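You operate a simulated robot arm through the tools that you are given. There is no shell and no other tool.

The job below is to be done with a simulated robot arm. You get a single attempt, and the scene is never put back.

Task
Move the pot holder to the yellow hook and hang up strainer, ladle and skimmer.
Fine: each on the hook of its handle's colour: green, blue and red.

Only the result counts: the job must be done as asked and must still hold three seconds after the hand-in. Knocking over, shifting, dropping, spilling or breaking anything else fails it.

Robot
A 7-joint arm with a two-finger parallel gripper, fixed in place. Base frame: the origin is on the floor under the middle of its stand, x ahead of it, y to its left, z up; the work surface is at about z = 850. Lengths are in mm, angles in rad, forces in N, time in s.
It reaches about 1479 mm from its shoulder. Its first joint turns from -2.897 to 2.897 rad. Payload 4.4 kg.
Tool frame: the origin (TCP) lies between the finger pads and is the grasp point; the fingertips stand 23 mm ahead of it; z points along the fingers, y is the line along which they close. Largest opening 94 mm; finger width 38, thickness 10; the body of the gripper, 54 by 96 mm, starts 39 mm behind the TCP.
Orientation is that of the tool frame in the base frame, as a unit quaternion [x, y, z, w]. With the fingers straight down and closing along the base's y, the tool's x points along the base's -x, its y along +y and its z along -z.

Tools
- The arm moves only by the tool jog_arm. Its argument "series" is a list of rows, each a list of 7 numbers: the shift along the base's x, y, z in cm, then the turn, a rotation vector about the base's x, y, z in rad, then the opening, from 0 (shut) to 1 (fully open). In form: [[dx, dy, dz, ax, ay, az, grip], ...]. A call has 1 to 20 rows; each row is the pose to reach, as a shift and turn from the pose commanded when the call began. Rows are played at 5 a second. More than 50 mm and 0.15 rad between two rows, or a gripper value outside its range, and nothing of the call is played. Where a pose cannot be reached the arm comes as near as it can. A force on the tool above 40 N (or 10 N above the force at the start of the call, whichever is more), or a blocked arm, ends the call early, and 0.2 s more pass. The fingers move at their own pace (about 72 mm/s each) and stop on an object; they squeeze with about 24 N. The grip force told is the motor's: it shows also when the fingers shut on nothing. Time passes only in rows, and 0.2 s behind the last, so rows that repeat a pose let the fingers close. The reply holds the time, the measured pose of the TCP, the force on the tool along the base axes, the opening and the grip force, in the units named above and with some noise, with the torque about the TCP (base axes, N m) and any sound that the robot's microphone picked up.
- Cameras (640 x 400 px; columns grow to the right, rows downward): "scene" is fixed at [219, -500.6, 1927.9]; the picture's right is [0.77, -0.64, 0.00], its down [-0.39, -0.47, -0.79] and it looks along [0.51, 0.60, -0.61] (base axes); focal length 356 px, centre (320, 200). "wrist" rides on the gripper at [86, 16, -75] in the tool frame; the picture's right is [-0.18, 0.98, 0.00], its down [-0.58, -0.11, -0.81] and it looks along [-0.79, -0.15, 0.59] (tool axes); focal length 243 px, centre (320, 200). There is no depth. A picture from a camera that has moved, and an enlarged one, comes with that camera's place and axes in the base frame and with its lens.
- snapshot(camera): a new picture of that camera. No time passes.
- enlarge(camera, box): a new picture of the part [left, top, right, bottom] of that camera's present view, enlarged. No time passes.
- sign_off(): hands the job in; it is judged then, once.

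Nothing tells you positions but the pictures and the camera data. Unless the task says otherwise, let go and move clear before handing in.

The tools are called after "Call:" by a JSON object that holds its "name" and its "arguments". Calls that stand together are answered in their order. jog_arm: Moves the arm, as the interface text tells. Its arguments: {"type":"object","properties":{"series":{"type":"array","items":{"type":"array","items":{"type":"number"}}}},"required":["series"]} The other tools are called the same way: snapshot (camera) takes a picture; enlarge (camera, box) takes an enlarged picture of a part of a camera's view; sign_off () hands the job in.

At the start:

```text
time_s: 0.0
position: [618.5, 455.9, 1481.9]
tool_rot: [0.0, 1.0, 0.001, 0.001]
wrist_force: [-0.2, -0.6, -0.2]
wrist_torque: [0.02, -0.02, -0.03]
width: 93.9
grip_force: 0.1
```

scene: 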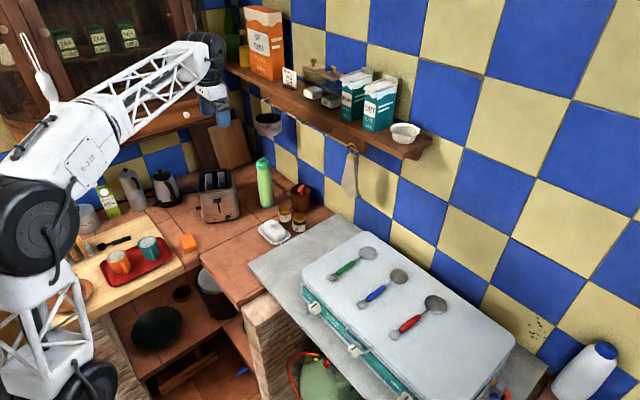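
wrist: 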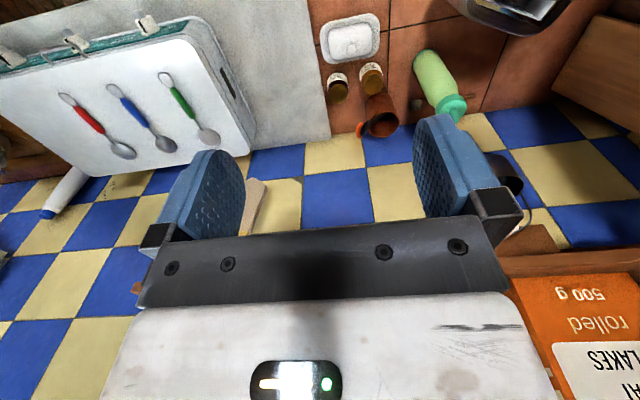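

I see three utensils with green, blue and red handles lying on a white case, and a shelf on the tiled wall with something (the pot holder) hanging from under it. I'll look closer to find the hooks.

Call:
{"name": "enlarge", "arguments": {"camera": "scene", "box": [220, 60, 440, 200]}}

Call:
{"name": "enlarge", "arguments": {"camera": "scene", "box": [310, 120, 430, 200]}}

Call:
{"name": "enlarge", "arguments": {"camera": "scene", "box": [300, 230, 480, 350]}}

Call:
{"name": "enlarge", "arguments": {"camera": "wrist", "box": [0, 60, 300, 240]}}

```text
2.86 times, centred on (330, 130) of scene
camera zoom: at [219.0, -500.6, 1927.9], right [0.77, -0.64, 0.0], down [-0.39, -0.47, -0.79], along [0.51, 0.6, -0.61], focal length 1018 px, centre (291, 400)
```

zoom: 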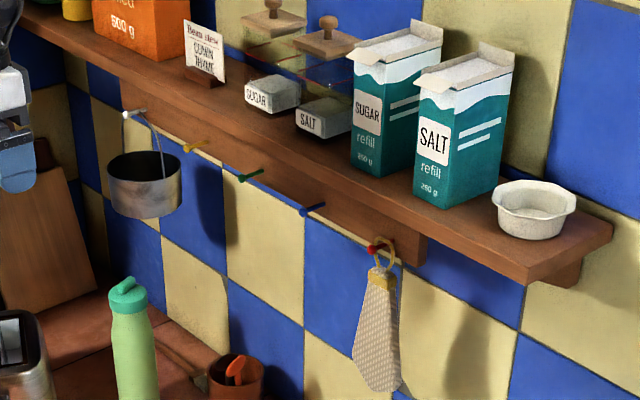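

```text
5.00 times, centred on (370, 160) of scene
camera zoom: at [219.0, -500.6, 1927.9], right [0.77, -0.64, 0.0], down [-0.39, -0.47, -0.79], along [0.51, 0.6, -0.61], focal length 1782 px, centre (70, 400)
```

zoom: 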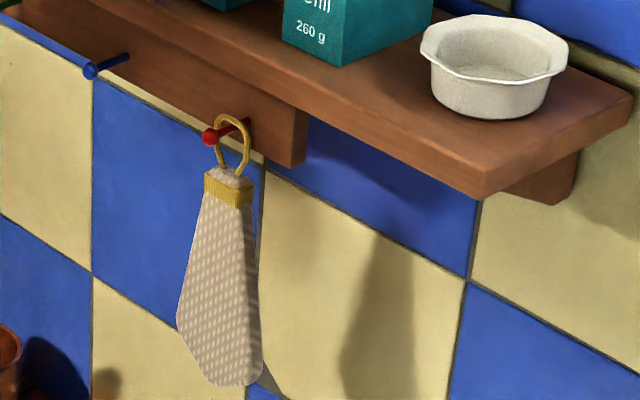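

```text
3.33 times, centred on (390, 290) of scene
camera zoom: at [219.0, -500.6, 1927.9], right [0.77, -0.64, 0.0], down [-0.39, -0.47, -0.79], along [0.51, 0.6, -0.61], focal length 1188 px, centre (87, -100)
```

zoom: 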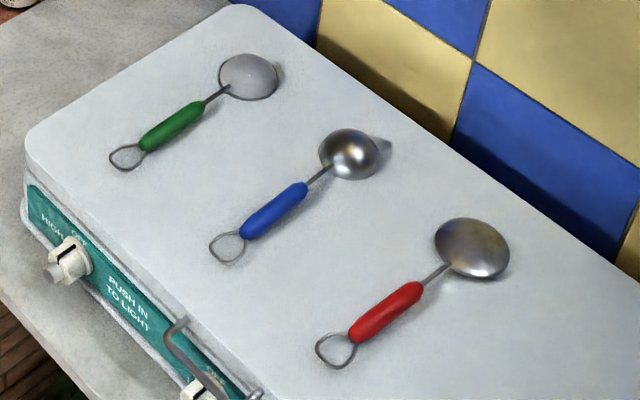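

```text
2.13 times, centred on (150, 150) of wrist
camera zoom: at [532.7, 472.9, 1556.5], right [0.18, 0.98, 0.0], down [0.58, -0.11, 0.81], along [0.79, -0.15, -0.59], focal length 518 px, centre (683, 307)
```

zoom: 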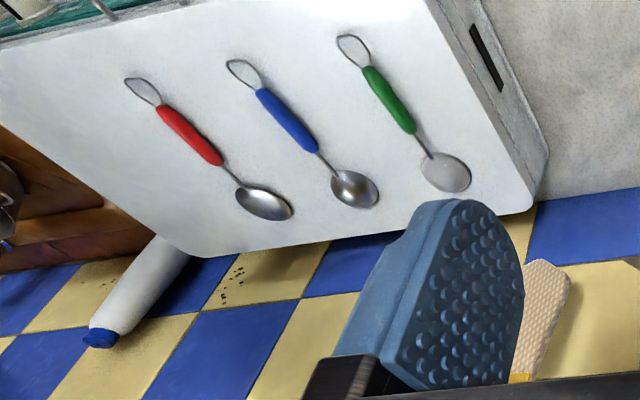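

The pegs are under the shelf, in the order white, yellow, green, blue and red, at about x≈945, z≈1350 and 120 mm apart. The pot holder is on red, and the utensils lie on the case at z≈985. I'll pitch the wrist camera up for a good look at the pegs.

Call:
{"name": "jog_arm", "arguments": {"series": [[0, 0, 0, 0, -0.14, 0, 1], [0, 0, 0, 0, -0.28, 0, 1], [0, 0, 0, 0, -0.42, 0, 1], [0, 0, 0, 0, -0.56, 0, 1], [0, 0, 0, 0, -0.7, 0, 1]]}}

Call:
{"name": "snapshot", "arguments": {"camera": "wrist"}}

```text
time_s: 1.2
position: [618.6, 456.9, 1481.8]
tool_rot: [0.0, 0.939, 0.0, 0.343]
wrist_force: [-0.1, -0.1, 0.8]
wrist_torque: [-0.02, -0.03, 0.03]
width: 93.9
grip_force: 0.1
```

```text
taken
camera wrist: at [505.1, 473.1, 1483.0], right [0.14, 0.98, 0.12], down [-0.08, -0.11, 0.99], along [0.99, -0.15, 0.06], focal length 243 px, centre (320, 200)
```

wrist: 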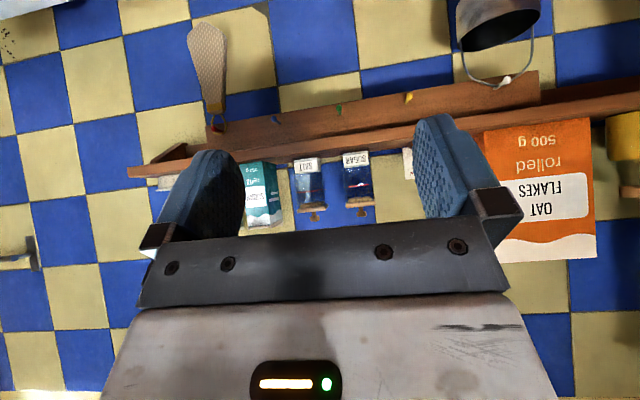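

The wrist camera now sees the whole peg rail. I'll enlarge it to triangulate the pegs, the holder and the shelf.

Call:
{"name": "enlarge", "arguments": {"camera": "wrist", "box": [180, 20, 340, 130]}}

Call:
{"name": "enlarge", "arguments": {"camera": "wrist", "box": [310, 40, 470, 150]}}

Call:
{"name": "enlarge", "arguments": {"camera": "scene", "box": [260, 90, 370, 170]}}

Call:
{"name": "enlarge", "arguments": {"camera": "scene", "box": [330, 135, 375, 205]}}

```text
3.64 times, centred on (260, 75) of wrist
camera zoom: at [505.1, 473.1, 1483.0], right [0.14, 0.98, 0.12], down [-0.08, -0.11, 0.99], along [0.99, -0.15, 0.06], focal length 882 px, centre (538, 654)
```

zoom: 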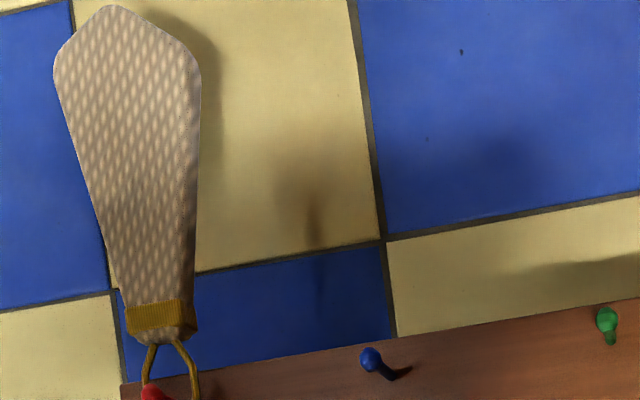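

```text
3.64 times, centred on (390, 95) of wrist
camera zoom: at [505.1, 473.1, 1483.0], right [0.14, 0.98, 0.12], down [-0.08, -0.11, 0.99], along [0.99, -0.15, 0.06], focal length 882 px, centre (66, 582)
```

zoom: 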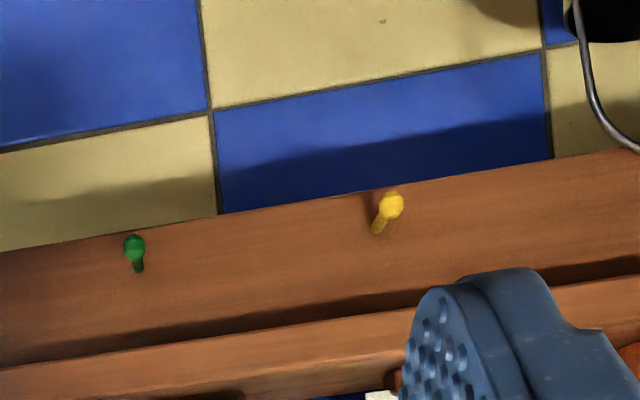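

```text
5.00 times, centred on (315, 130) of scene
camera zoom: at [219.0, -500.6, 1927.9], right [0.77, -0.64, 0.0], down [-0.39, -0.47, -0.79], along [0.51, 0.6, -0.61], focal length 1782 px, centre (345, 550)
```

zoom: 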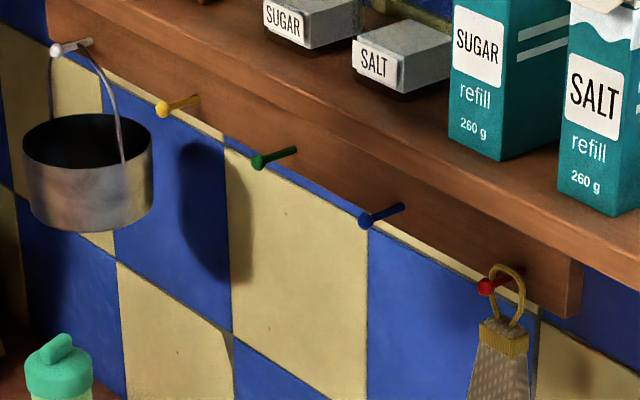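

```text
5.71 times, centred on (352, 170) of scene
camera zoom: at [219.0, -500.6, 1927.9], right [0.77, -0.64, 0.0], down [-0.39, -0.47, -0.79], along [0.51, 0.6, -0.61], focal length 2036 px, centre (134, 371)
```

zoom: 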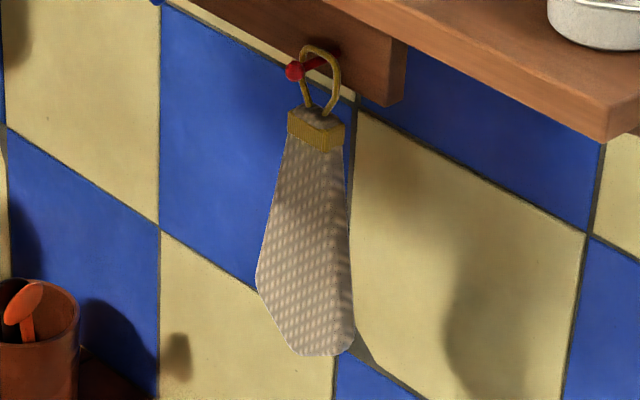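

The pegs are horizontal, with the knob centres at x≈942, z≈1353 and the rail face at x≈978. They sit at y≈220 (red), 340 (blue), 460 (green) and 580 (yellow). The pot holder hangs free, with its band near (965, 220, 1304). Next I'll swing the fingers forward and go to a standoff in front of it.

Call:
{"name": "jog_arm", "arguments": {"series": [[2, -3, -2.4, 0, -0.109, 0, 1], [4, -6, -4.8, 0, -0.218, 0, 1], [6, -9, -7.2, 0, -0.327, 0, 1], [8, -12, -9.6, 0, -0.436, 0, 1], [10, -15, -12, 0, -0.545, 0, 1], [12, -18, -14.4, 0, -0.654, 0, 1], [14, -21, -16.8, 0, -0.763, 0, 1], [16, -23.6, -19.2, 0, -0.871, 0, 1], [16, -23.6, -19.2, 0, -0.871, 0, 1]]}}

Call:
{"name": "snapshot", "arguments": {"camera": "wrist"}}

Call:
{"name": "snapshot", "arguments": {"camera": "scene"}}

```text
time_s: 3.2
position: [777.8, 222.1, 1291.5]
tool_rot: [0.0, 0.706, 0.0, 0.708]
wrist_force: [-0.4, 0.1, 0.6]
wrist_torque: [0.0, -0.01, -0.01]
width: 94.1
grip_force: 0.0
```

```text
taken
camera wrist: at [704.4, 237.4, 1204.8], right [0.0, 0.98, 0.18], down [-0.81, -0.11, 0.58], along [0.59, -0.15, 0.79], focal length 243 px, centre (320, 200)
```

wrist: 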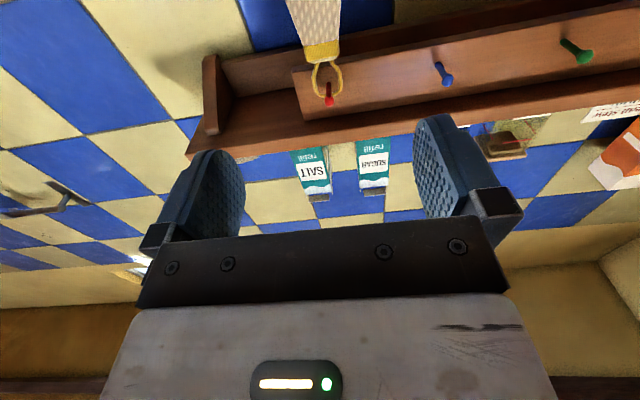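

```text
taken
```

scene: 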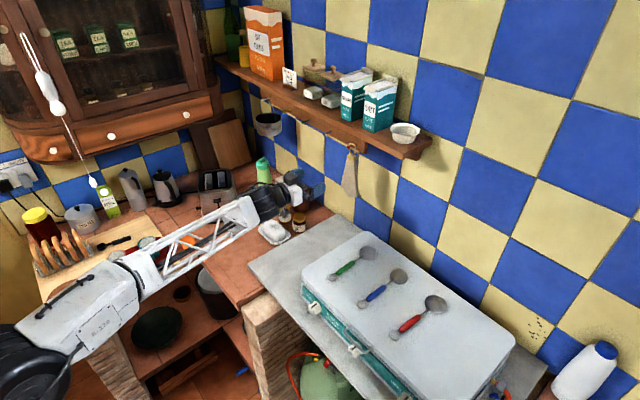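

The fingers now point forward at the standoff. I'll enlarge the loop and peg from below.

Call:
{"name": "enlarge", "arguments": {"camera": "wrist", "box": [260, 0, 400, 120]}}

Call:
{"name": "enlarge", "arguments": {"camera": "wrist", "box": [400, 0, 640, 140]}}

Call:
{"name": "enlarge", "arguments": {"camera": "scene", "box": [260, 130, 370, 210]}}

```text
3.33 times, centred on (330, 60) of wrist
camera zoom: at [704.4, 237.4, 1204.8], right [0.0, 0.98, 0.18], down [-0.81, -0.11, 0.58], along [0.59, -0.15, 0.79], focal length 809 px, centre (287, 667)
```

zoom: 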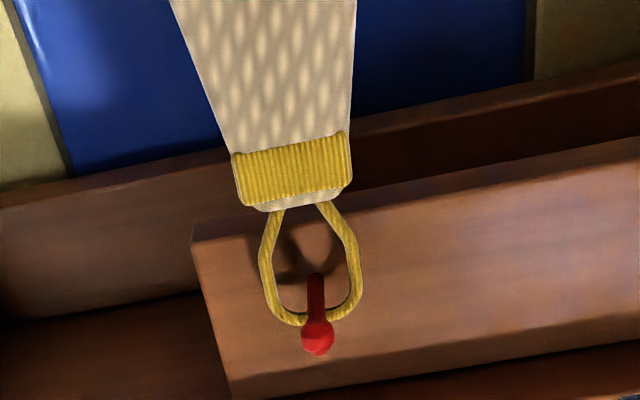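

```text
2.67 times, centred on (520, 70) of wrist
camera zoom: at [704.4, 237.4, 1204.8], right [0.0, 0.98, 0.18], down [-0.81, -0.11, 0.58], along [0.59, -0.15, 0.79], focal length 647 px, centre (-213, 547)
```

zoom: 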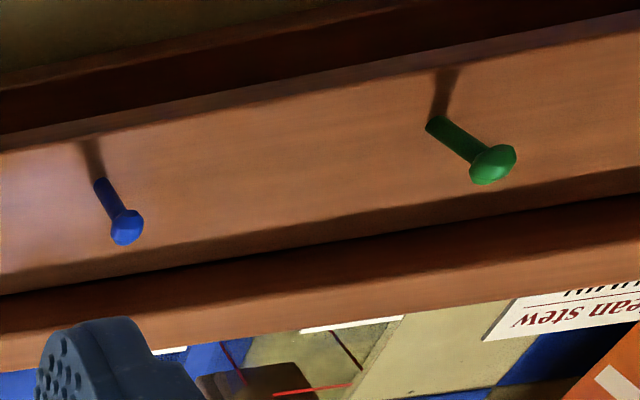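

```text
5.00 times, centred on (315, 170) of scene
camera zoom: at [219.0, -500.6, 1927.9], right [0.77, -0.64, 0.0], down [-0.39, -0.47, -0.79], along [0.51, 0.6, -0.61], focal length 1782 px, centre (345, 350)
```

zoom: 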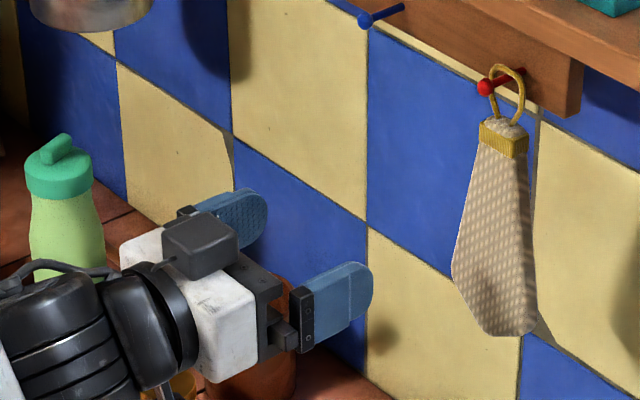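

The holder hangs squarely, with its loop at x≈963, y≈220. A box on top of the gripper reaches about 57 mm above the TCP, so I'll grip the holder lower, at z≈1262.

Call:
{"name": "jog_arm", "arguments": {"series": [[2, 0, -2.8, 0, 0, 0, 1], [6, 0, -2.8, 0, 0, 0, 1], [10, 0, -2.8, 0, 0, 0, 1], [13, 0, -2.8, 0, 0, 0, 1], [15.5, 0, -2.8, 0, 0, 0, 1], [18.2, 0, -2.8, 0, 0, 0, 1], [18.2, 0, -2.8, 0, 0, 0, 1]]}}

Call:
{"name": "snapshot", "arguments": {"camera": "wrist"}}

Call:
{"name": "enlarge", "arguments": {"camera": "scene", "box": [290, 130, 400, 210]}}

```text
time_s: 4.8
position: [961.0, 221.0, 1262.9]
tool_rot: [0.0, 0.707, 0.0, 0.707]
wrist_force: [-0.1, 0.1, 0.4]
wrist_torque: [0.01, -0.02, -0.02]
width: 93.9
grip_force: 0.1
```

```text
taken
camera wrist: at [886.3, 236.9, 1175.8], right [0.0, 0.98, 0.18], down [-0.81, -0.11, 0.58], along [0.59, -0.15, 0.79], focal length 243 px, centre (320, 200)
```

wrist: 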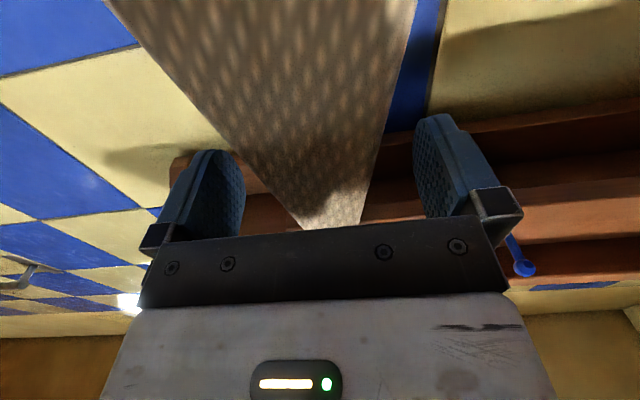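

```text
5.00 times, centred on (345, 170) of scene
camera zoom: at [219.0, -500.6, 1927.9], right [0.77, -0.64, 0.0], down [-0.39, -0.47, -0.79], along [0.51, 0.6, -0.61], focal length 1782 px, centre (195, 350)
```

zoom: 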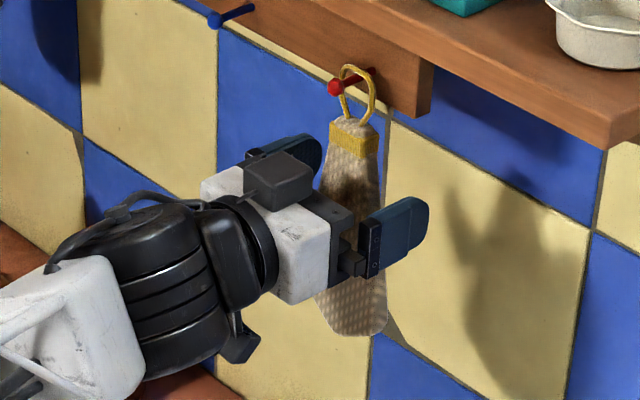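

The holder sits between the fingers, so I'll close on it.

Call:
{"name": "jog_arm", "arguments": {"series": [[0, 0, 0, 0, 0, 0, 0.6], [0, 0, 0, 0, 0, 0, 0.3], [0, 0, 0, 0, 0, 0, 0], [0, 0, 0, 0, 0, 0, 0], [0, 0, 0, 0, 0, 0, 0]]}}

Call:
{"name": "enlarge", "arguments": {"camera": "scene", "box": [290, 130, 400, 210]}}

```text
time_s: 6.0
position: [960.6, 220.9, 1262.3]
tool_rot: [0.0, 0.707, 0.0, 0.708]
wrist_force: [-0.4, 0.2, -0.4]
wrist_torque: [-0.05, 0.02, 0.0]
width: 55.3
grip_force: 23.8
```

```text
5.00 times, centred on (345, 170) of scene
camera zoom: at [219.0, -500.6, 1927.9], right [0.77, -0.64, 0.0], down [-0.39, -0.47, -0.79], along [0.51, 0.6, -0.61], focal length 1782 px, centre (195, 350)
```

zoom: 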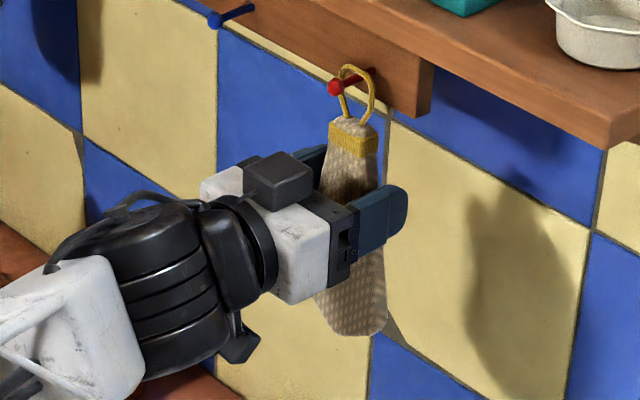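

The grip holds at 55 mm. I'll lift 16 mm to centre the loop on the peg.

Call:
{"name": "jog_arm", "arguments": {"series": [[0, 0, 0.5, 0, 0, 0, 0], [0, 0, 1.0, 0, 0, 0, 0], [0, 0, 1.6, 0, 0, 0, 0], [0, 0, 1.6, 0, 0, 0, 0]]}}

Call:
{"name": "enlarge", "arguments": {"camera": "scene", "box": [325, 130, 380, 170]}}

Call:
{"name": "snapshot", "arguments": {"camera": "wrist"}}

```text
time_s: 7.0
position: [961.2, 220.4, 1279.1]
tool_rot: [0.0, 0.707, 0.0, 0.707]
wrist_force: [-0.5, -0.5, -0.6]
wrist_torque: [-0.04, -0.03, 0.0]
width: 55.7
grip_force: 24.1
```

```text
10.00 times, centred on (352, 150) of scene
camera zoom: at [219.0, -500.6, 1927.9], right [0.77, -0.64, 0.0], down [-0.39, -0.47, -0.79], along [0.51, 0.6, -0.61], focal length 3563 px, centre (-5, 700)
```

zoom: 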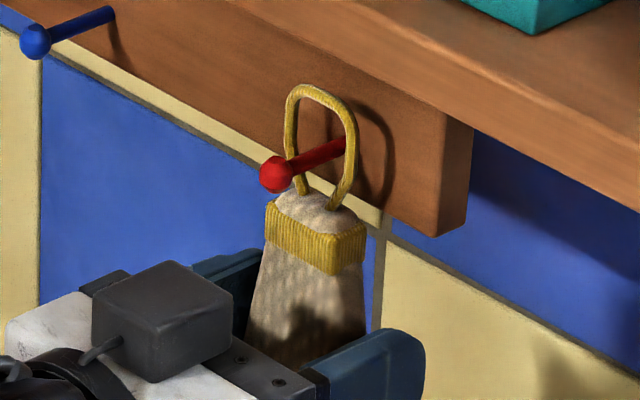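

```text
taken
camera wrist: at [886.5, 237.0, 1191.6], right [0.0, 0.98, 0.18], down [-0.81, -0.11, 0.58], along [0.59, -0.15, 0.79], focal length 243 px, centre (320, 200)
```

wrist: 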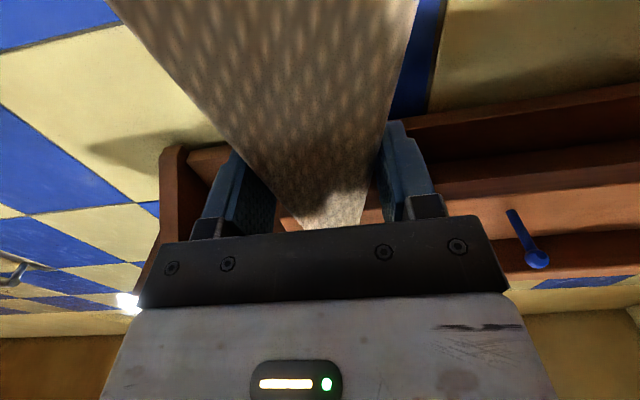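

The loop is now centred on the peg, so I'll pull straight back to slide it off the knob.

Call:
{"name": "jog_arm", "arguments": {"series": [[-1, 0, 0, 0, 0, 0, 0], [-2, 0, 0, 0, 0, 0, 0], [-3.5, 0, 0, 0, 0, 0, 0], [-5, 0, 0, 0, 0, 0, 0], [-7, 0, 0, 0, 0, 0, 0], [-9, 0, 0, 0, 0, 0, 0], [-11, 0, 0, 0, 0, 0, 0]]}}

Call:
{"name": "enlarge", "arguments": {"camera": "scene", "box": [290, 130, 400, 210]}}

```text
time_s: 8.6
position: [850.5, 221.0, 1277.3]
tool_rot: [-0.001, 0.708, 0.0, 0.706]
wrist_force: [0.5, 0.0, -1.4]
wrist_torque: [-0.01, 0.03, 0.01]
width: 55.6
grip_force: 23.9
```

```text
5.00 times, centred on (345, 170) of scene
camera zoom: at [219.0, -500.6, 1927.9], right [0.77, -0.64, 0.0], down [-0.39, -0.47, -0.79], along [0.51, 0.6, -0.61], focal length 1782 px, centre (195, 350)
```

zoom: 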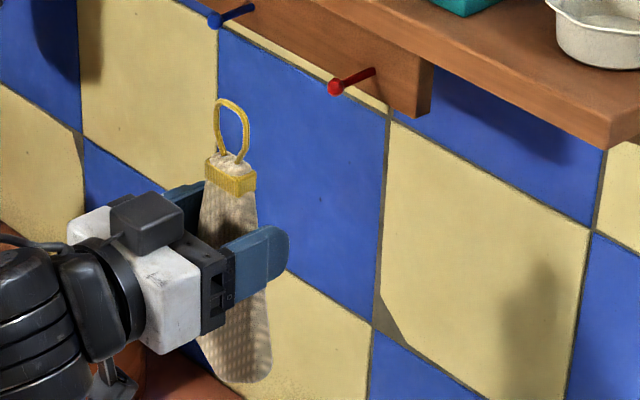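

The holder is free of the red peg. Next I'll carry it sideways to the yellow peg at y≈580, well in front of the other pegs.

Call:
{"name": "jog_arm", "arguments": {"series": [[0, 2, 0, 0, 0, 0, 0], [0, 6, 0, 0, 0, 0, 0], [0, 10.5, 0, 0, 0, 0, 0], [0, 15, 0, 0, 0, 0, 0], [0, 19.5, 0, 0, 0, 0, 0], [0, 24, 0, 0, 0, 0, 0], [0, 28.5, 0, 0, 0, 0, 0], [0, 32, 0, 0, 0, 0, 0], [0, 34.5, 0, 0, 0, 0, 0], [0, 36, 0, 0, 0, 0, 0], [0, 36, 0, 0, 0, 0, 0]]}}

Call:
{"name": "snapshot", "arguments": {"camera": "scene"}}

Call:
{"name": "enlarge", "arguments": {"camera": "scene", "box": [240, 80, 350, 160]}}

Call:
{"name": "snapshot", "arguments": {"camera": "wrist"}}

```text
time_s: 11.0
position: [849.2, 581.2, 1276.9]
tool_rot: [-0.001, 0.706, 0.001, 0.708]
wrist_force: [0.3, 0.9, -1.6]
wrist_torque: [0.01, 0.01, -0.01]
width: 55.3
grip_force: 24.4
```

```text
taken
```

scene: 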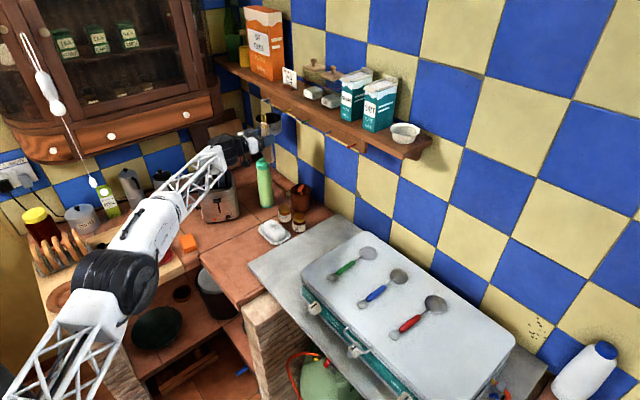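

```text
5.00 times, centred on (295, 120) of scene
camera zoom: at [219.0, -500.6, 1927.9], right [0.77, -0.64, 0.0], down [-0.39, -0.47, -0.79], along [0.51, 0.6, -0.61], focal length 1782 px, centre (445, 600)
```

zoom: 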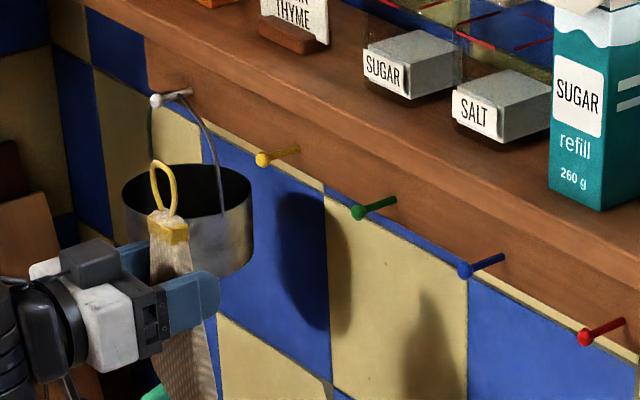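

```text
taken
camera wrist: at [776.9, 597.6, 1191.2], right [0.0, 0.98, 0.18], down [-0.81, -0.11, 0.58], along [0.59, -0.15, 0.79], focal length 243 px, centre (320, 200)
```

wrist: 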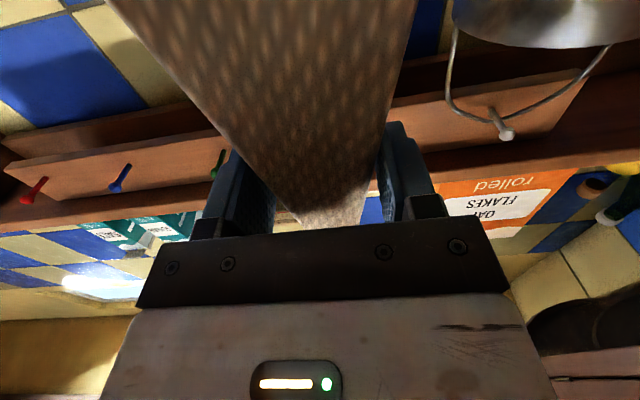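

The loop is lined up in front of the yellow peg, so I'll move it forward over the knob.

Call:
{"name": "jog_arm", "arguments": {"series": [[2, 0, 0, 0, 0, 0, 0], [4, 0, 0, 0, 0, 0, 0], [6, 0, 0, 0, 0, 0, 0], [7, 0, 0, 0, 0, 0, 0], [7, 0, 0, 0, 0, 0, 0]]}}

Call:
{"name": "enlarge", "arguments": {"camera": "scene", "box": [255, 90, 310, 130]}}

Call:
{"name": "snapshot", "arguments": {"camera": "wrist"}}

```text
time_s: 12.2
position: [921.1, 580.5, 1278.7]
tool_rot: [0.0, 0.708, 0.0, 0.707]
wrist_force: [-0.2, 0.4, -0.8]
wrist_torque: [0.03, -0.01, -0.01]
width: 55.5
grip_force: 23.7
```

```text
10.00 times, centred on (282, 110) of scene
camera zoom: at [219.0, -500.6, 1927.9], right [0.77, -0.64, 0.0], down [-0.39, -0.47, -0.79], along [0.51, 0.6, -0.61], focal length 3563 px, centre (695, 1100)
```

zoom: 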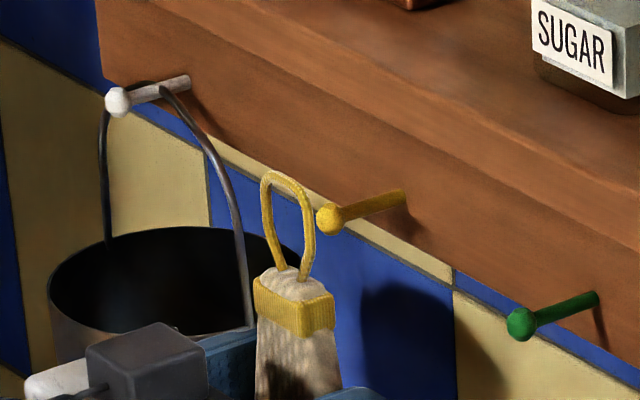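

```text
taken
camera wrist: at [846.7, 596.9, 1191.6], right [0.0, 0.98, 0.18], down [-0.81, -0.11, 0.58], along [0.59, -0.15, 0.79], focal length 243 px, centre (320, 200)
```

wrist: 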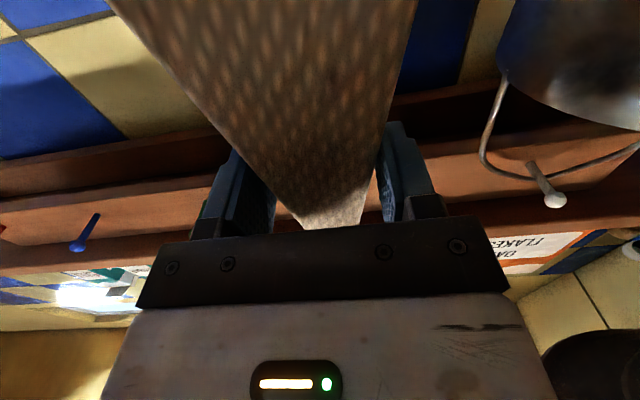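

The knob lines up with the loop opening, so I'll push on another 40 mm to seat it.

Call:
{"name": "jog_arm", "arguments": {"series": [[1, 0, 0, 0, 0, 0, 0], [2, 0, 0, 0, 0, 0, 0], [3, 0, 0, 0, 0, 0, 0], [4, 0, 0, 0, 0, 0, 0], [4, 0, 0, 0, 0, 0, 0]]}}

Call:
{"name": "enlarge", "arguments": {"camera": "scene", "box": [265, 90, 320, 130]}}

```text
time_s: 13.4
position: [960.4, 581.3, 1278.2]
tool_rot: [0.001, 0.707, -0.001, 0.707]
wrist_force: [-0.2, -0.2, -0.8]
wrist_torque: [0.02, 0.03, -0.01]
width: 55.5
grip_force: 23.5
```

```text
10.00 times, centred on (292, 110) of scene
camera zoom: at [219.0, -500.6, 1927.9], right [0.77, -0.64, 0.0], down [-0.39, -0.47, -0.79], along [0.51, 0.6, -0.61], focal length 3563 px, centre (595, 1100)
```

zoom: 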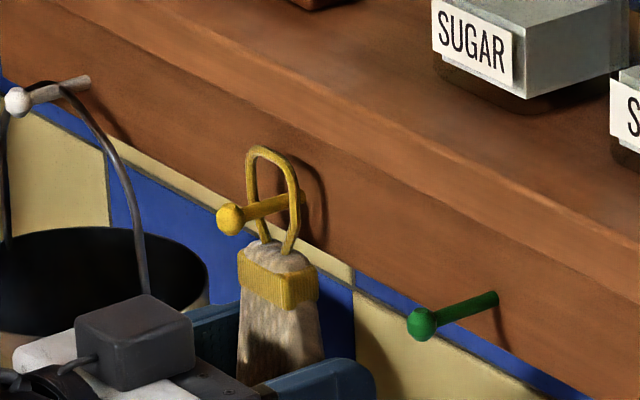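

The peg is through the loop. I'll lower it until the loop rests on the peg.

Call:
{"name": "jog_arm", "arguments": {"series": [[0, 0, -0.6, 0, 0, 0, 0], [0, 0, -1.2, 0, 0, 0, 0], [0, 0, -1.6, 0, 0, 0, 0], [0, 0, -1.6, 0, 0, 0, 0]]}}

Call:
{"name": "enlarge", "arguments": {"camera": "scene", "box": [265, 90, 320, 130]}}

```text
time_s: 14.4
position: [960.1, 581.4, 1262.5]
tool_rot: [0.001, 0.707, -0.001, 0.708]
wrist_force: [0.5, 0.4, 3.8]
wrist_torque: [0.01, -0.01, -0.01]
width: 55.3
grip_force: 24.2
```

```text
10.00 times, centred on (292, 110) of scene
camera zoom: at [219.0, -500.6, 1927.9], right [0.77, -0.64, 0.0], down [-0.39, -0.47, -0.79], along [0.51, 0.6, -0.61], focal length 3563 px, centre (595, 1100)
```

zoom: 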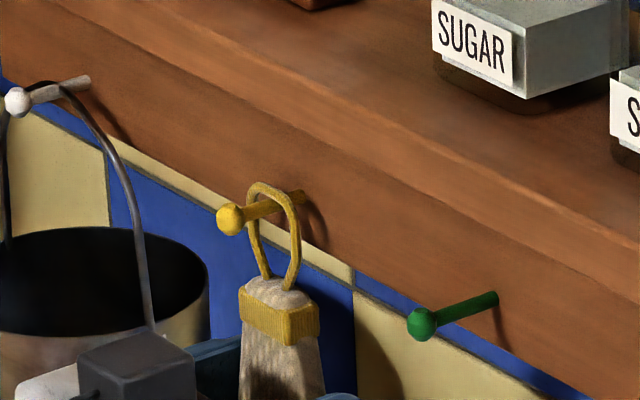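

The loop is resting on the yellow peg (3.8 N contact). I'll release and back straight out.

Call:
{"name": "jog_arm", "arguments": {"series": [[0, 0, 0, 0, 0, 0, 0.65], [0, 0, 0, 0, 0, 0, 0.75], [0, 0, 0, 0, 0, 0, 0.85], [0, 0, 0, 0, 0, 0, 0.85], [-1.5, 0, 0, 0, 0, 0, 0.85], [-3, 0, 0, 0, 0, 0, 0.85], [-5, 0, 0, 0, 0, 0, 0.85], [-8, 0, 0, 0, 0, 0, 0.85], [-12, 0, 0, 0, 0, 0, 0.85], [-16, 0, 0, 0, 0, 0, 0.85]]}}

Call:
{"name": "enlarge", "arguments": {"camera": "scene", "box": [240, 80, 350, 160]}}

Call:
{"name": "snapshot", "arguments": {"camera": "wrist"}}

```text
time_s: 16.6
position: [800.2, 580.2, 1261.6]
tool_rot: [0.0, 0.707, 0.0, 0.707]
wrist_force: [-0.3, 0.0, 0.0]
wrist_torque: [0.01, -0.03, -0.01]
width: 79.8
grip_force: 0.0
```

```text
5.00 times, centred on (295, 120) of scene
camera zoom: at [219.0, -500.6, 1927.9], right [0.77, -0.64, 0.0], down [-0.39, -0.47, -0.79], along [0.51, 0.6, -0.61], focal length 1782 px, centre (445, 600)
```

zoom: 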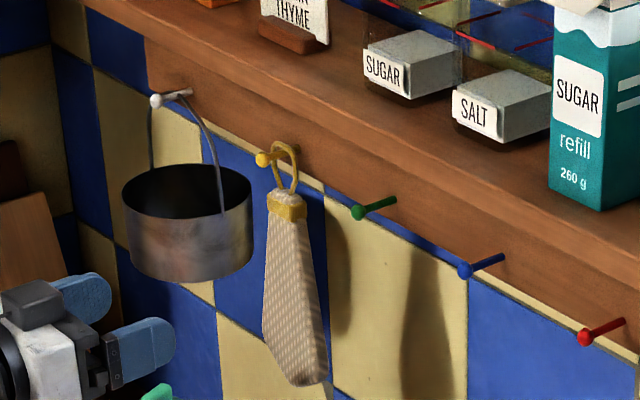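

```text
taken
camera wrist: at [725.5, 597.0, 1175.1], right [0.0, 0.98, 0.18], down [-0.81, -0.11, 0.58], along [0.59, -0.15, 0.79], focal length 243 px, centre (320, 200)
```

wrist: 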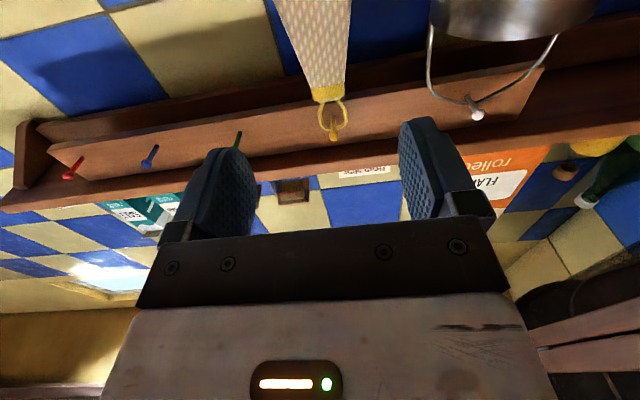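

The pot holder hangs on the yellow hook. Next come the utensils: I'll bring the fingers back to pointing down in free space above the case, then test turning the wrist 180°.

Call:
{"name": "jog_arm", "arguments": {"series": [[-2, -4, 1, 0, 0.1428, 0, 1], [-4, -8, 2, 0, 0.2856, 0, 1], [-6, -12, 3, 0, 0.4284, 0, 1], [-8, -16, 4, 0, 0.5712, 0, 1], [-10, -20, 4, 0, 0.714, 0, 1], [-10, -24, 4, 0, 0.8568, 0, 1], [-10, -28, 4, 0, 0.9996, 0, 1], [-10, -32, 4, 0, 1.1424, 0, 1], [-10, -36, 4, 0, 1.2852, 0, 1], [-10, -40, 4, 0, 1.428, 0, 1], [-10, -43, 4, 0, 1.5708, 0, 1], [-10, -43, 4, 0, 1.5708, 0, 1]]}}

Call:
{"name": "snapshot", "arguments": {"camera": "wrist"}}

Call:
{"name": "snapshot", "arguments": {"camera": "scene"}}

```text
time_s: 19.2
position: [699.4, 150.5, 1302.7]
tool_rot: [-0.001, 1.0, 0.0, -0.001]
wrist_force: [-0.6, 1.0, 0.1]
wrist_torque: [-0.03, 0.01, 0.02]
width: 94.1
grip_force: 0.0
```

```text
taken
camera wrist: at [614.6, 166.3, 1377.0], right [0.18, 0.98, 0.0], down [0.58, -0.11, 0.81], along [0.79, -0.15, -0.59], focal length 243 px, centre (320, 200)
```

wrist: 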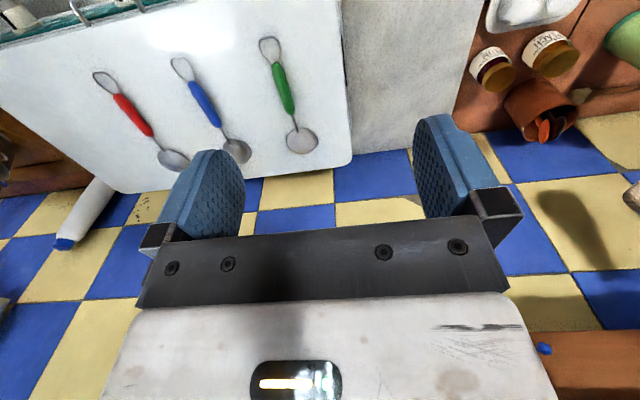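

```text
taken
```

scene: 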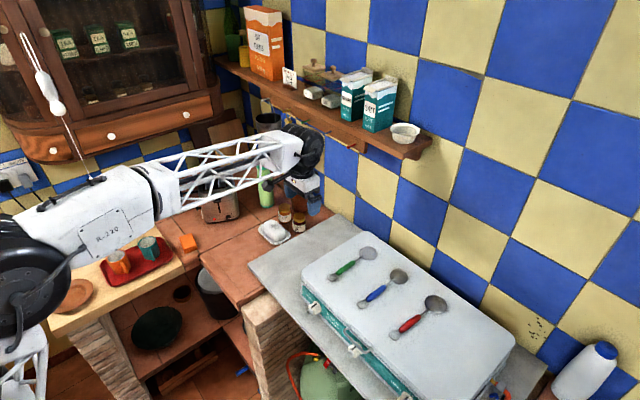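

I'll test yawing the gripper 90° one way, in free space.

Call:
{"name": "jog_arm", "arguments": {"series": [[0, 0, 0, 0, 0, 0.145, 1], [0, 0, 0, 0, 0, 0.29, 1], [0, 0, 0, 0, 0, 0.435, 1], [0, 0, 0, 0, 0, 0.58, 1], [0, 0, 0, 0, 0, 0.725, 1], [0, 0, 0, 0, 0, 0.87, 1], [0, 0, 0, 0, 0, 1.015, 1], [0, 0, 0, 0, 0, 1.16, 1], [0, 0, 0, 0, 0, 1.305, 1], [0, 0, 0, 0, 0, 1.45, 1], [0, 0, 0, 0, 0, 1.5708, 1], [0, 0, 0, 0, 0, 1.5708, 1]]}}

```text
time_s: 21.8
position: [700.9, 151.4, 1301.0]
tool_rot: [0.708, -0.706, 0.0, 0.001]
wrist_force: [0.6, 0.7, 0.3]
wrist_torque: [-0.02, 0.01, 0.01]
width: 94.1
grip_force: 0.0
```

90° was fine, so I'll continue to 180°.

Call:
{"name": "jog_arm", "arguments": {"series": [[0, 0, 0, 0, 0, 0.145, 1], [0, 0, 0, 0, 0, 0.29, 1], [0, 0, 0, 0, 0, 0.435, 1], [0, 0, 0, 0, 0, 0.58, 1], [0, 0, 0, 0, 0, 0.725, 1], [0, 0, 0, 0, 0, 0.87, 1], [0, 0, 0, 0, 0, 1.015, 1], [0, 0, 0, 0, 0, 1.16, 1], [0, 0, 0, 0, 0, 1.305, 1], [0, 0, 0, 0, 0, 1.45, 1], [0, 0, 0, 0, 0, 1.5708, 1], [0, 0, 0, 0, 0, 1.5708, 1]]}}

Call:
{"name": "snapshot", "arguments": {"camera": "wrist"}}

Call:
{"name": "snapshot", "arguments": {"camera": "scene"}}

```text
time_s: 24.4
position: [701.3, 151.6, 1302.7]
tool_rot: [1.0, 0.001, 0.0, 0.0]
wrist_force: [0.3, -0.2, -0.6]
wrist_torque: [-0.02, -0.01, 0.01]
width: 93.9
grip_force: 0.0
```

```text
taken
camera wrist: at [787.8, 134.8, 1376.2], right [-0.18, -0.98, 0.0], down [-0.58, 0.11, 0.81], along [-0.79, 0.15, -0.59], focal length 243 px, centre (320, 200)
```

wrist: 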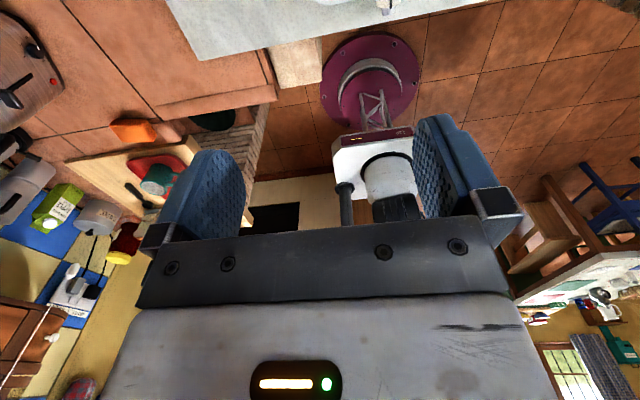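

```text
taken
```

scene: 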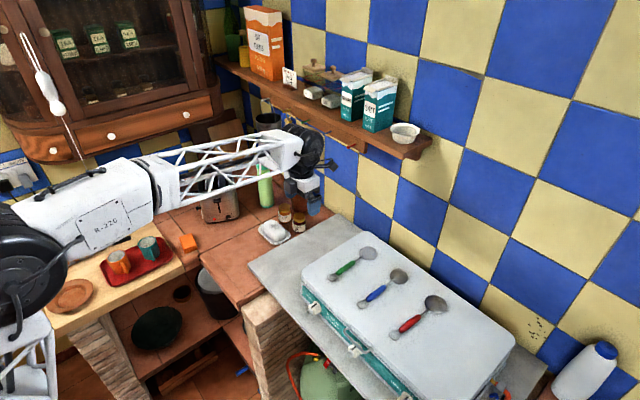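

The 180° turn works. I'll enlarge each utensil for precise handle positions.

Call:
{"name": "enlarge", "arguments": {"camera": "scene", "box": [325, 240, 385, 284]}}

Call:
{"name": "enlarge", "arguments": {"camera": "scene", "box": [352, 262, 412, 312]}}

Call:
{"name": "enlarge", "arguments": {"camera": "scene", "box": [385, 290, 450, 344]}}

```text
9.09 times, centred on (355, 262) of scene
camera zoom: at [219.0, -500.6, 1927.9], right [0.77, -0.64, 0.0], down [-0.39, -0.47, -0.79], along [0.51, 0.6, -0.61], focal length 3239 px, centre (2, -364)
```

zoom: 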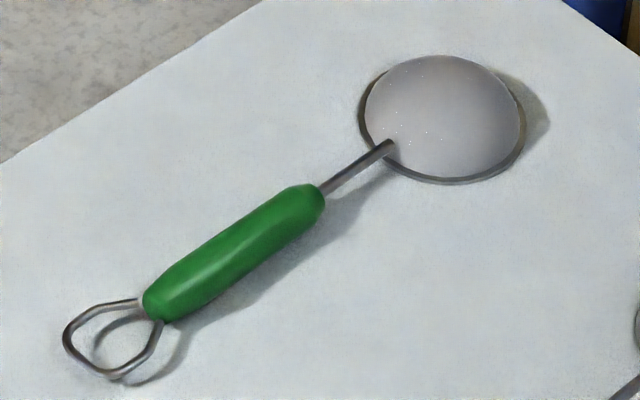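

```text
8.00 times, centred on (382, 287) of scene
camera zoom: at [219.0, -500.6, 1927.9], right [0.77, -0.64, 0.0], down [-0.39, -0.47, -0.79], along [0.51, 0.6, -0.61], focal length 2851 px, centre (-176, -496)
```

zoom: 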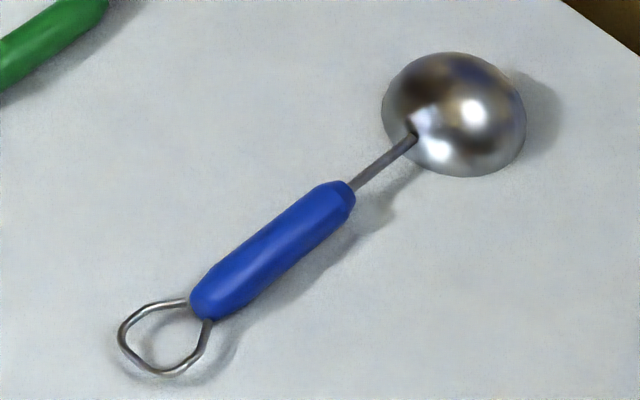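

```text
7.41 times, centred on (418, 317) of scene
camera zoom: at [219.0, -500.6, 1927.9], right [0.77, -0.64, 0.0], down [-0.39, -0.47, -0.79], along [0.51, 0.6, -0.61], focal length 2640 px, centre (-402, -667)
```

zoom: 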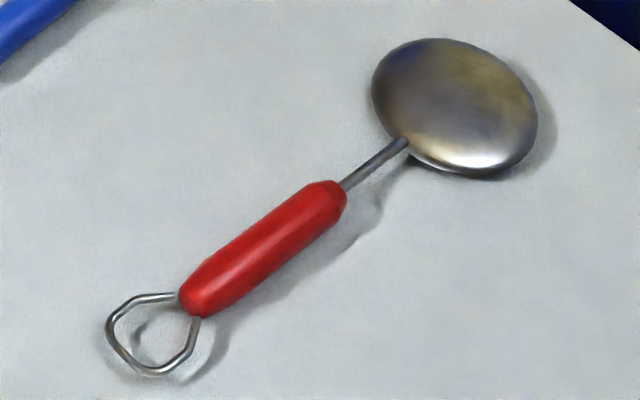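

Each handle is about 84 mm long along x. The green one spans x≈774–858 at y≈72, with its loop from x≈739 to 774. I'll hover over the green handle and refine the heights.

Call:
{"name": "jog_arm", "arguments": {"series": [[3, -2, -4, 0, 0, 0, 1], [6, -4, -8, 0, 0, 0, 1], [9, -6, -12, 0, 0, 0, 1], [12, -8, -16, 0, 0, 0, 1], [12, -8, -20, 0, 0, 0, 1], [12, -8, -20, 0, 0, 0, 1]]}}

Call:
{"name": "snapshot", "arguments": {"camera": "wrist"}}

Call:
{"name": "enlarge", "arguments": {"camera": "scene", "box": [300, 200, 420, 290]}}

```text
refused: row 1 steps farther than a row can; nothing moved
```

```text
taken
camera wrist: at [787.8, 134.8, 1376.2], right [-0.18, -0.98, 0.0], down [-0.58, 0.11, 0.81], along [-0.79, 0.15, -0.59], focal length 243 px, centre (320, 200)
```

wrist: 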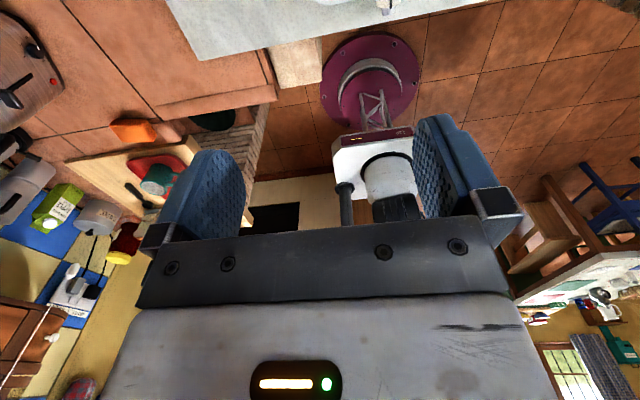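

```text
4.44 times, centred on (360, 245) of scene
camera zoom: at [219.0, -500.6, 1927.9], right [0.77, -0.64, 0.0], down [-0.39, -0.47, -0.79], along [0.51, 0.6, -0.61], focal length 1584 px, centre (142, 0)
```

zoom: 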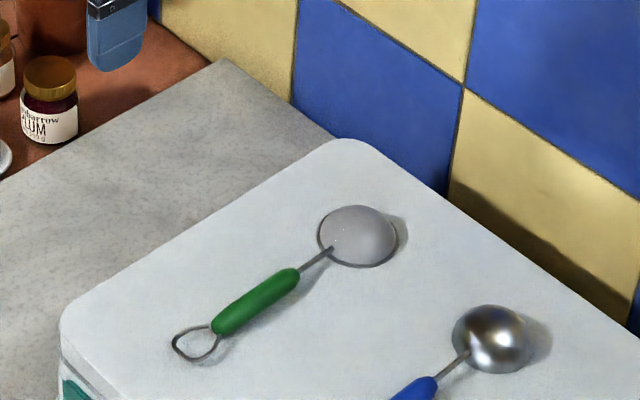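

The call was refused because the step was just over 50 mm, so nothing moved. I'll redo it with smaller steps.

Call:
{"name": "jog_arm", "arguments": {"series": [[2.4, -1.6, -3.6, 0, 0, 0, 1], [4.8, -3.2, -7.2, 0, 0, 0, 1], [7.2, -4.8, -10.8, 0, 0, 0, 1], [9.6, -6.4, -14.4, 0, 0, 0, 1], [12, -8, -18, 0, 0, 0, 1], [12, -8, -20, 0, 0, 0, 1], [12, -8, -20, 0, 0, 0, 1]]}}

Call:
{"name": "snapshot", "arguments": {"camera": "wrist"}}

Call:
{"name": "enlarge", "arguments": {"camera": "scene", "box": [300, 200, 420, 290]}}

```text
time_s: 26.0
position: [820.0, 82.6, 1101.1]
tool_rot: [1.0, -0.008, 0.0, 0.007]
wrist_force: [-0.3, 0.0, 0.6]
wrist_torque: [-0.02, -0.01, -0.02]
width: 94.0
grip_force: 0.2
out of reach, approached as far as the arm can: row 4, 5, 6, 7
```

```text
taken
camera wrist: at [906.0, 65.4, 1175.9], right [-0.2, -0.98, 0.01], down [-0.58, 0.13, 0.8], along [-0.79, 0.15, -0.59], focal length 243 px, centre (320, 200)
```

wrist: 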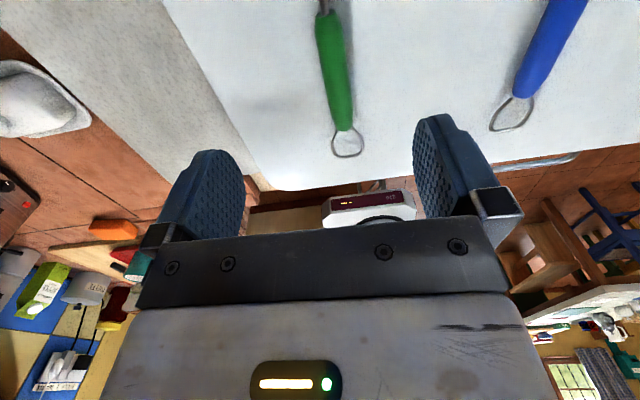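

```text
4.44 times, centred on (360, 245) of scene
camera zoom: at [219.0, -500.6, 1927.9], right [0.77, -0.64, 0.0], down [-0.39, -0.47, -0.79], along [0.51, 0.6, -0.61], focal length 1584 px, centre (142, 0)
```

zoom: 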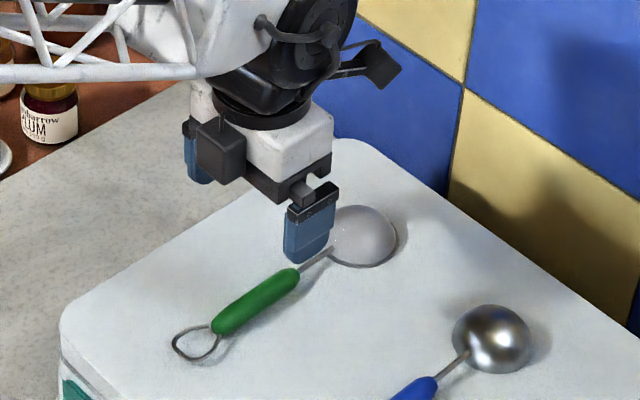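

The arm hit a wrist limit just short of the target (y≈82). The green handle is skewed about −0.035 rad, so turning the tool slightly to match should bring it back within reach.

Call:
{"name": "jog_arm", "arguments": {"series": [[0, 0, 0, 0, 0, -0.05, 1], [0, 0, 0, 0, 0, -0.05, 1]]}}

Call:
{"name": "enlarge", "arguments": {"camera": "wrist", "box": [250, 0, 450, 180]}}

Call:
{"name": "enlarge", "arguments": {"camera": "scene", "box": [320, 210, 395, 290]}}

```text
time_s: 26.6
position: [819.4, 83.4, 1102.1]
tool_rot: [1.0, -0.025, 0.0, 0.0]
wrist_force: [0.3, 0.2, -0.4]
wrist_torque: [-0.02, 0.02, 0.02]
width: 93.8
grip_force: 0.0
```

```text
2.22 times, centred on (350, 90) of wrist
camera zoom: at [905.3, 61.9, 1176.0], right [-0.23, -0.97, 0.0], down [-0.57, 0.14, 0.81], along [-0.78, 0.19, -0.59], focal length 539 px, centre (253, 444)
```

zoom: 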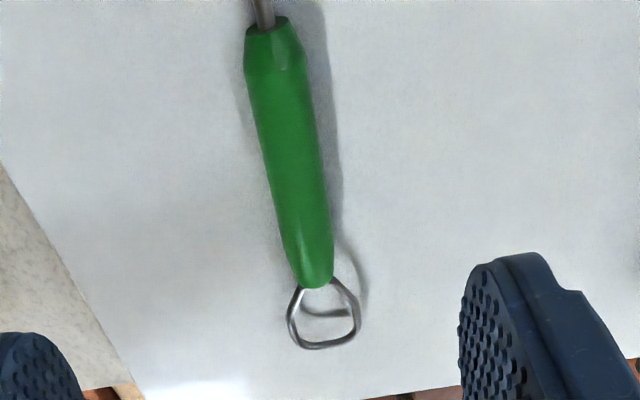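

```text
5.00 times, centred on (358, 250) of scene
camera zoom: at [219.0, -500.6, 1927.9], right [0.77, -0.64, 0.0], down [-0.39, -0.47, -0.79], along [0.51, 0.6, -0.61], focal length 1782 px, centre (132, -50)
```

zoom: 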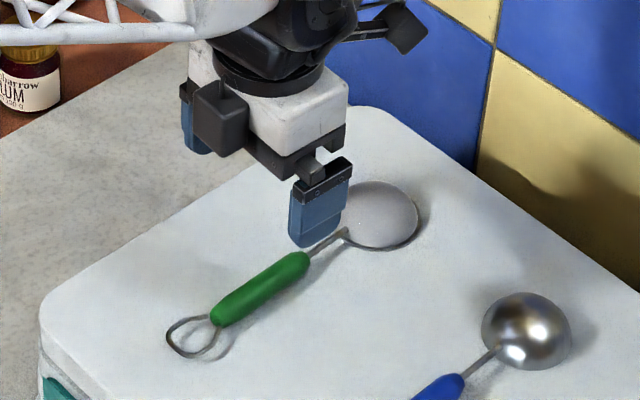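

The green handle runs from about (770, 68) to (854, 69), and I estimate the case top at z≈982. I'll come down partway and centre on the handle.

Call:
{"name": "jog_arm", "arguments": {"series": [[-0.2, -0.7, -2, 0, 0, 0, 1], [-0.4, -1.4, -5, 0, 0, 0, 1], [-0.4, -1.4, -7, 0, 0, 0, 1], [-0.4, -1.4, -7, 0, 0, 0, 1]]}}

Call:
{"name": "enlarge", "arguments": {"camera": "wrist", "box": [200, 0, 460, 200]}}

Call:
{"name": "enlarge", "arguments": {"camera": "scene", "box": [320, 210, 395, 290]}}

```text
time_s: 27.6
position: [814.8, 68.8, 1032.1]
tool_rot: [1.0, -0.025, 0.001, 0.0]
wrist_force: [0.7, -0.4, -0.8]
wrist_torque: [0.0, 0.02, 0.03]
width: 93.9
grip_force: 0.1
```

```text
2.00 times, centred on (330, 100) of wrist
camera zoom: at [901.1, 47.7, 1106.0], right [-0.23, -0.97, 0.0], down [-0.57, 0.14, 0.81], along [-0.78, 0.19, -0.59], focal length 485 px, centre (300, 400)
```

zoom: 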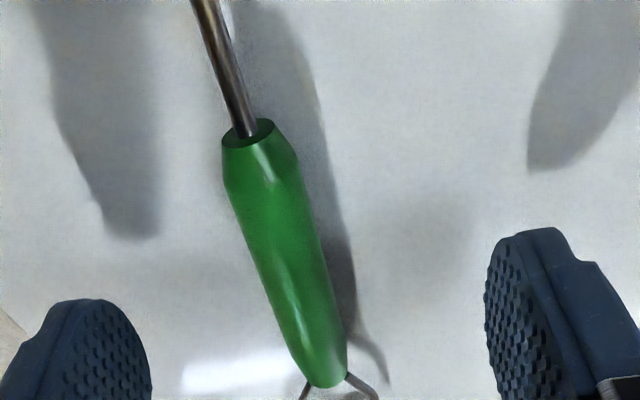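

```text
5.00 times, centred on (358, 250) of scene
camera zoom: at [219.0, -500.6, 1927.9], right [0.77, -0.64, 0.0], down [-0.39, -0.47, -0.79], along [0.51, 0.6, -0.61], focal length 1782 px, centre (132, -50)
```

zoom: 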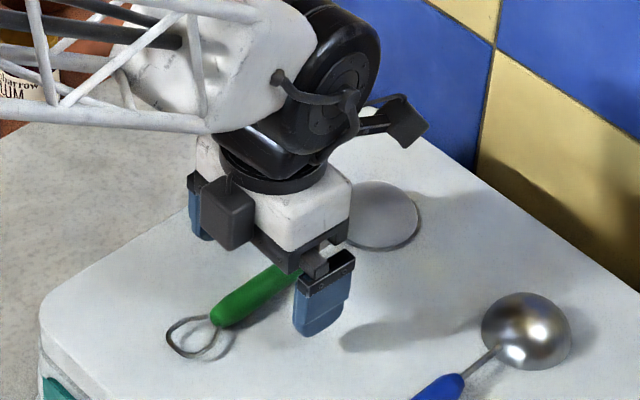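

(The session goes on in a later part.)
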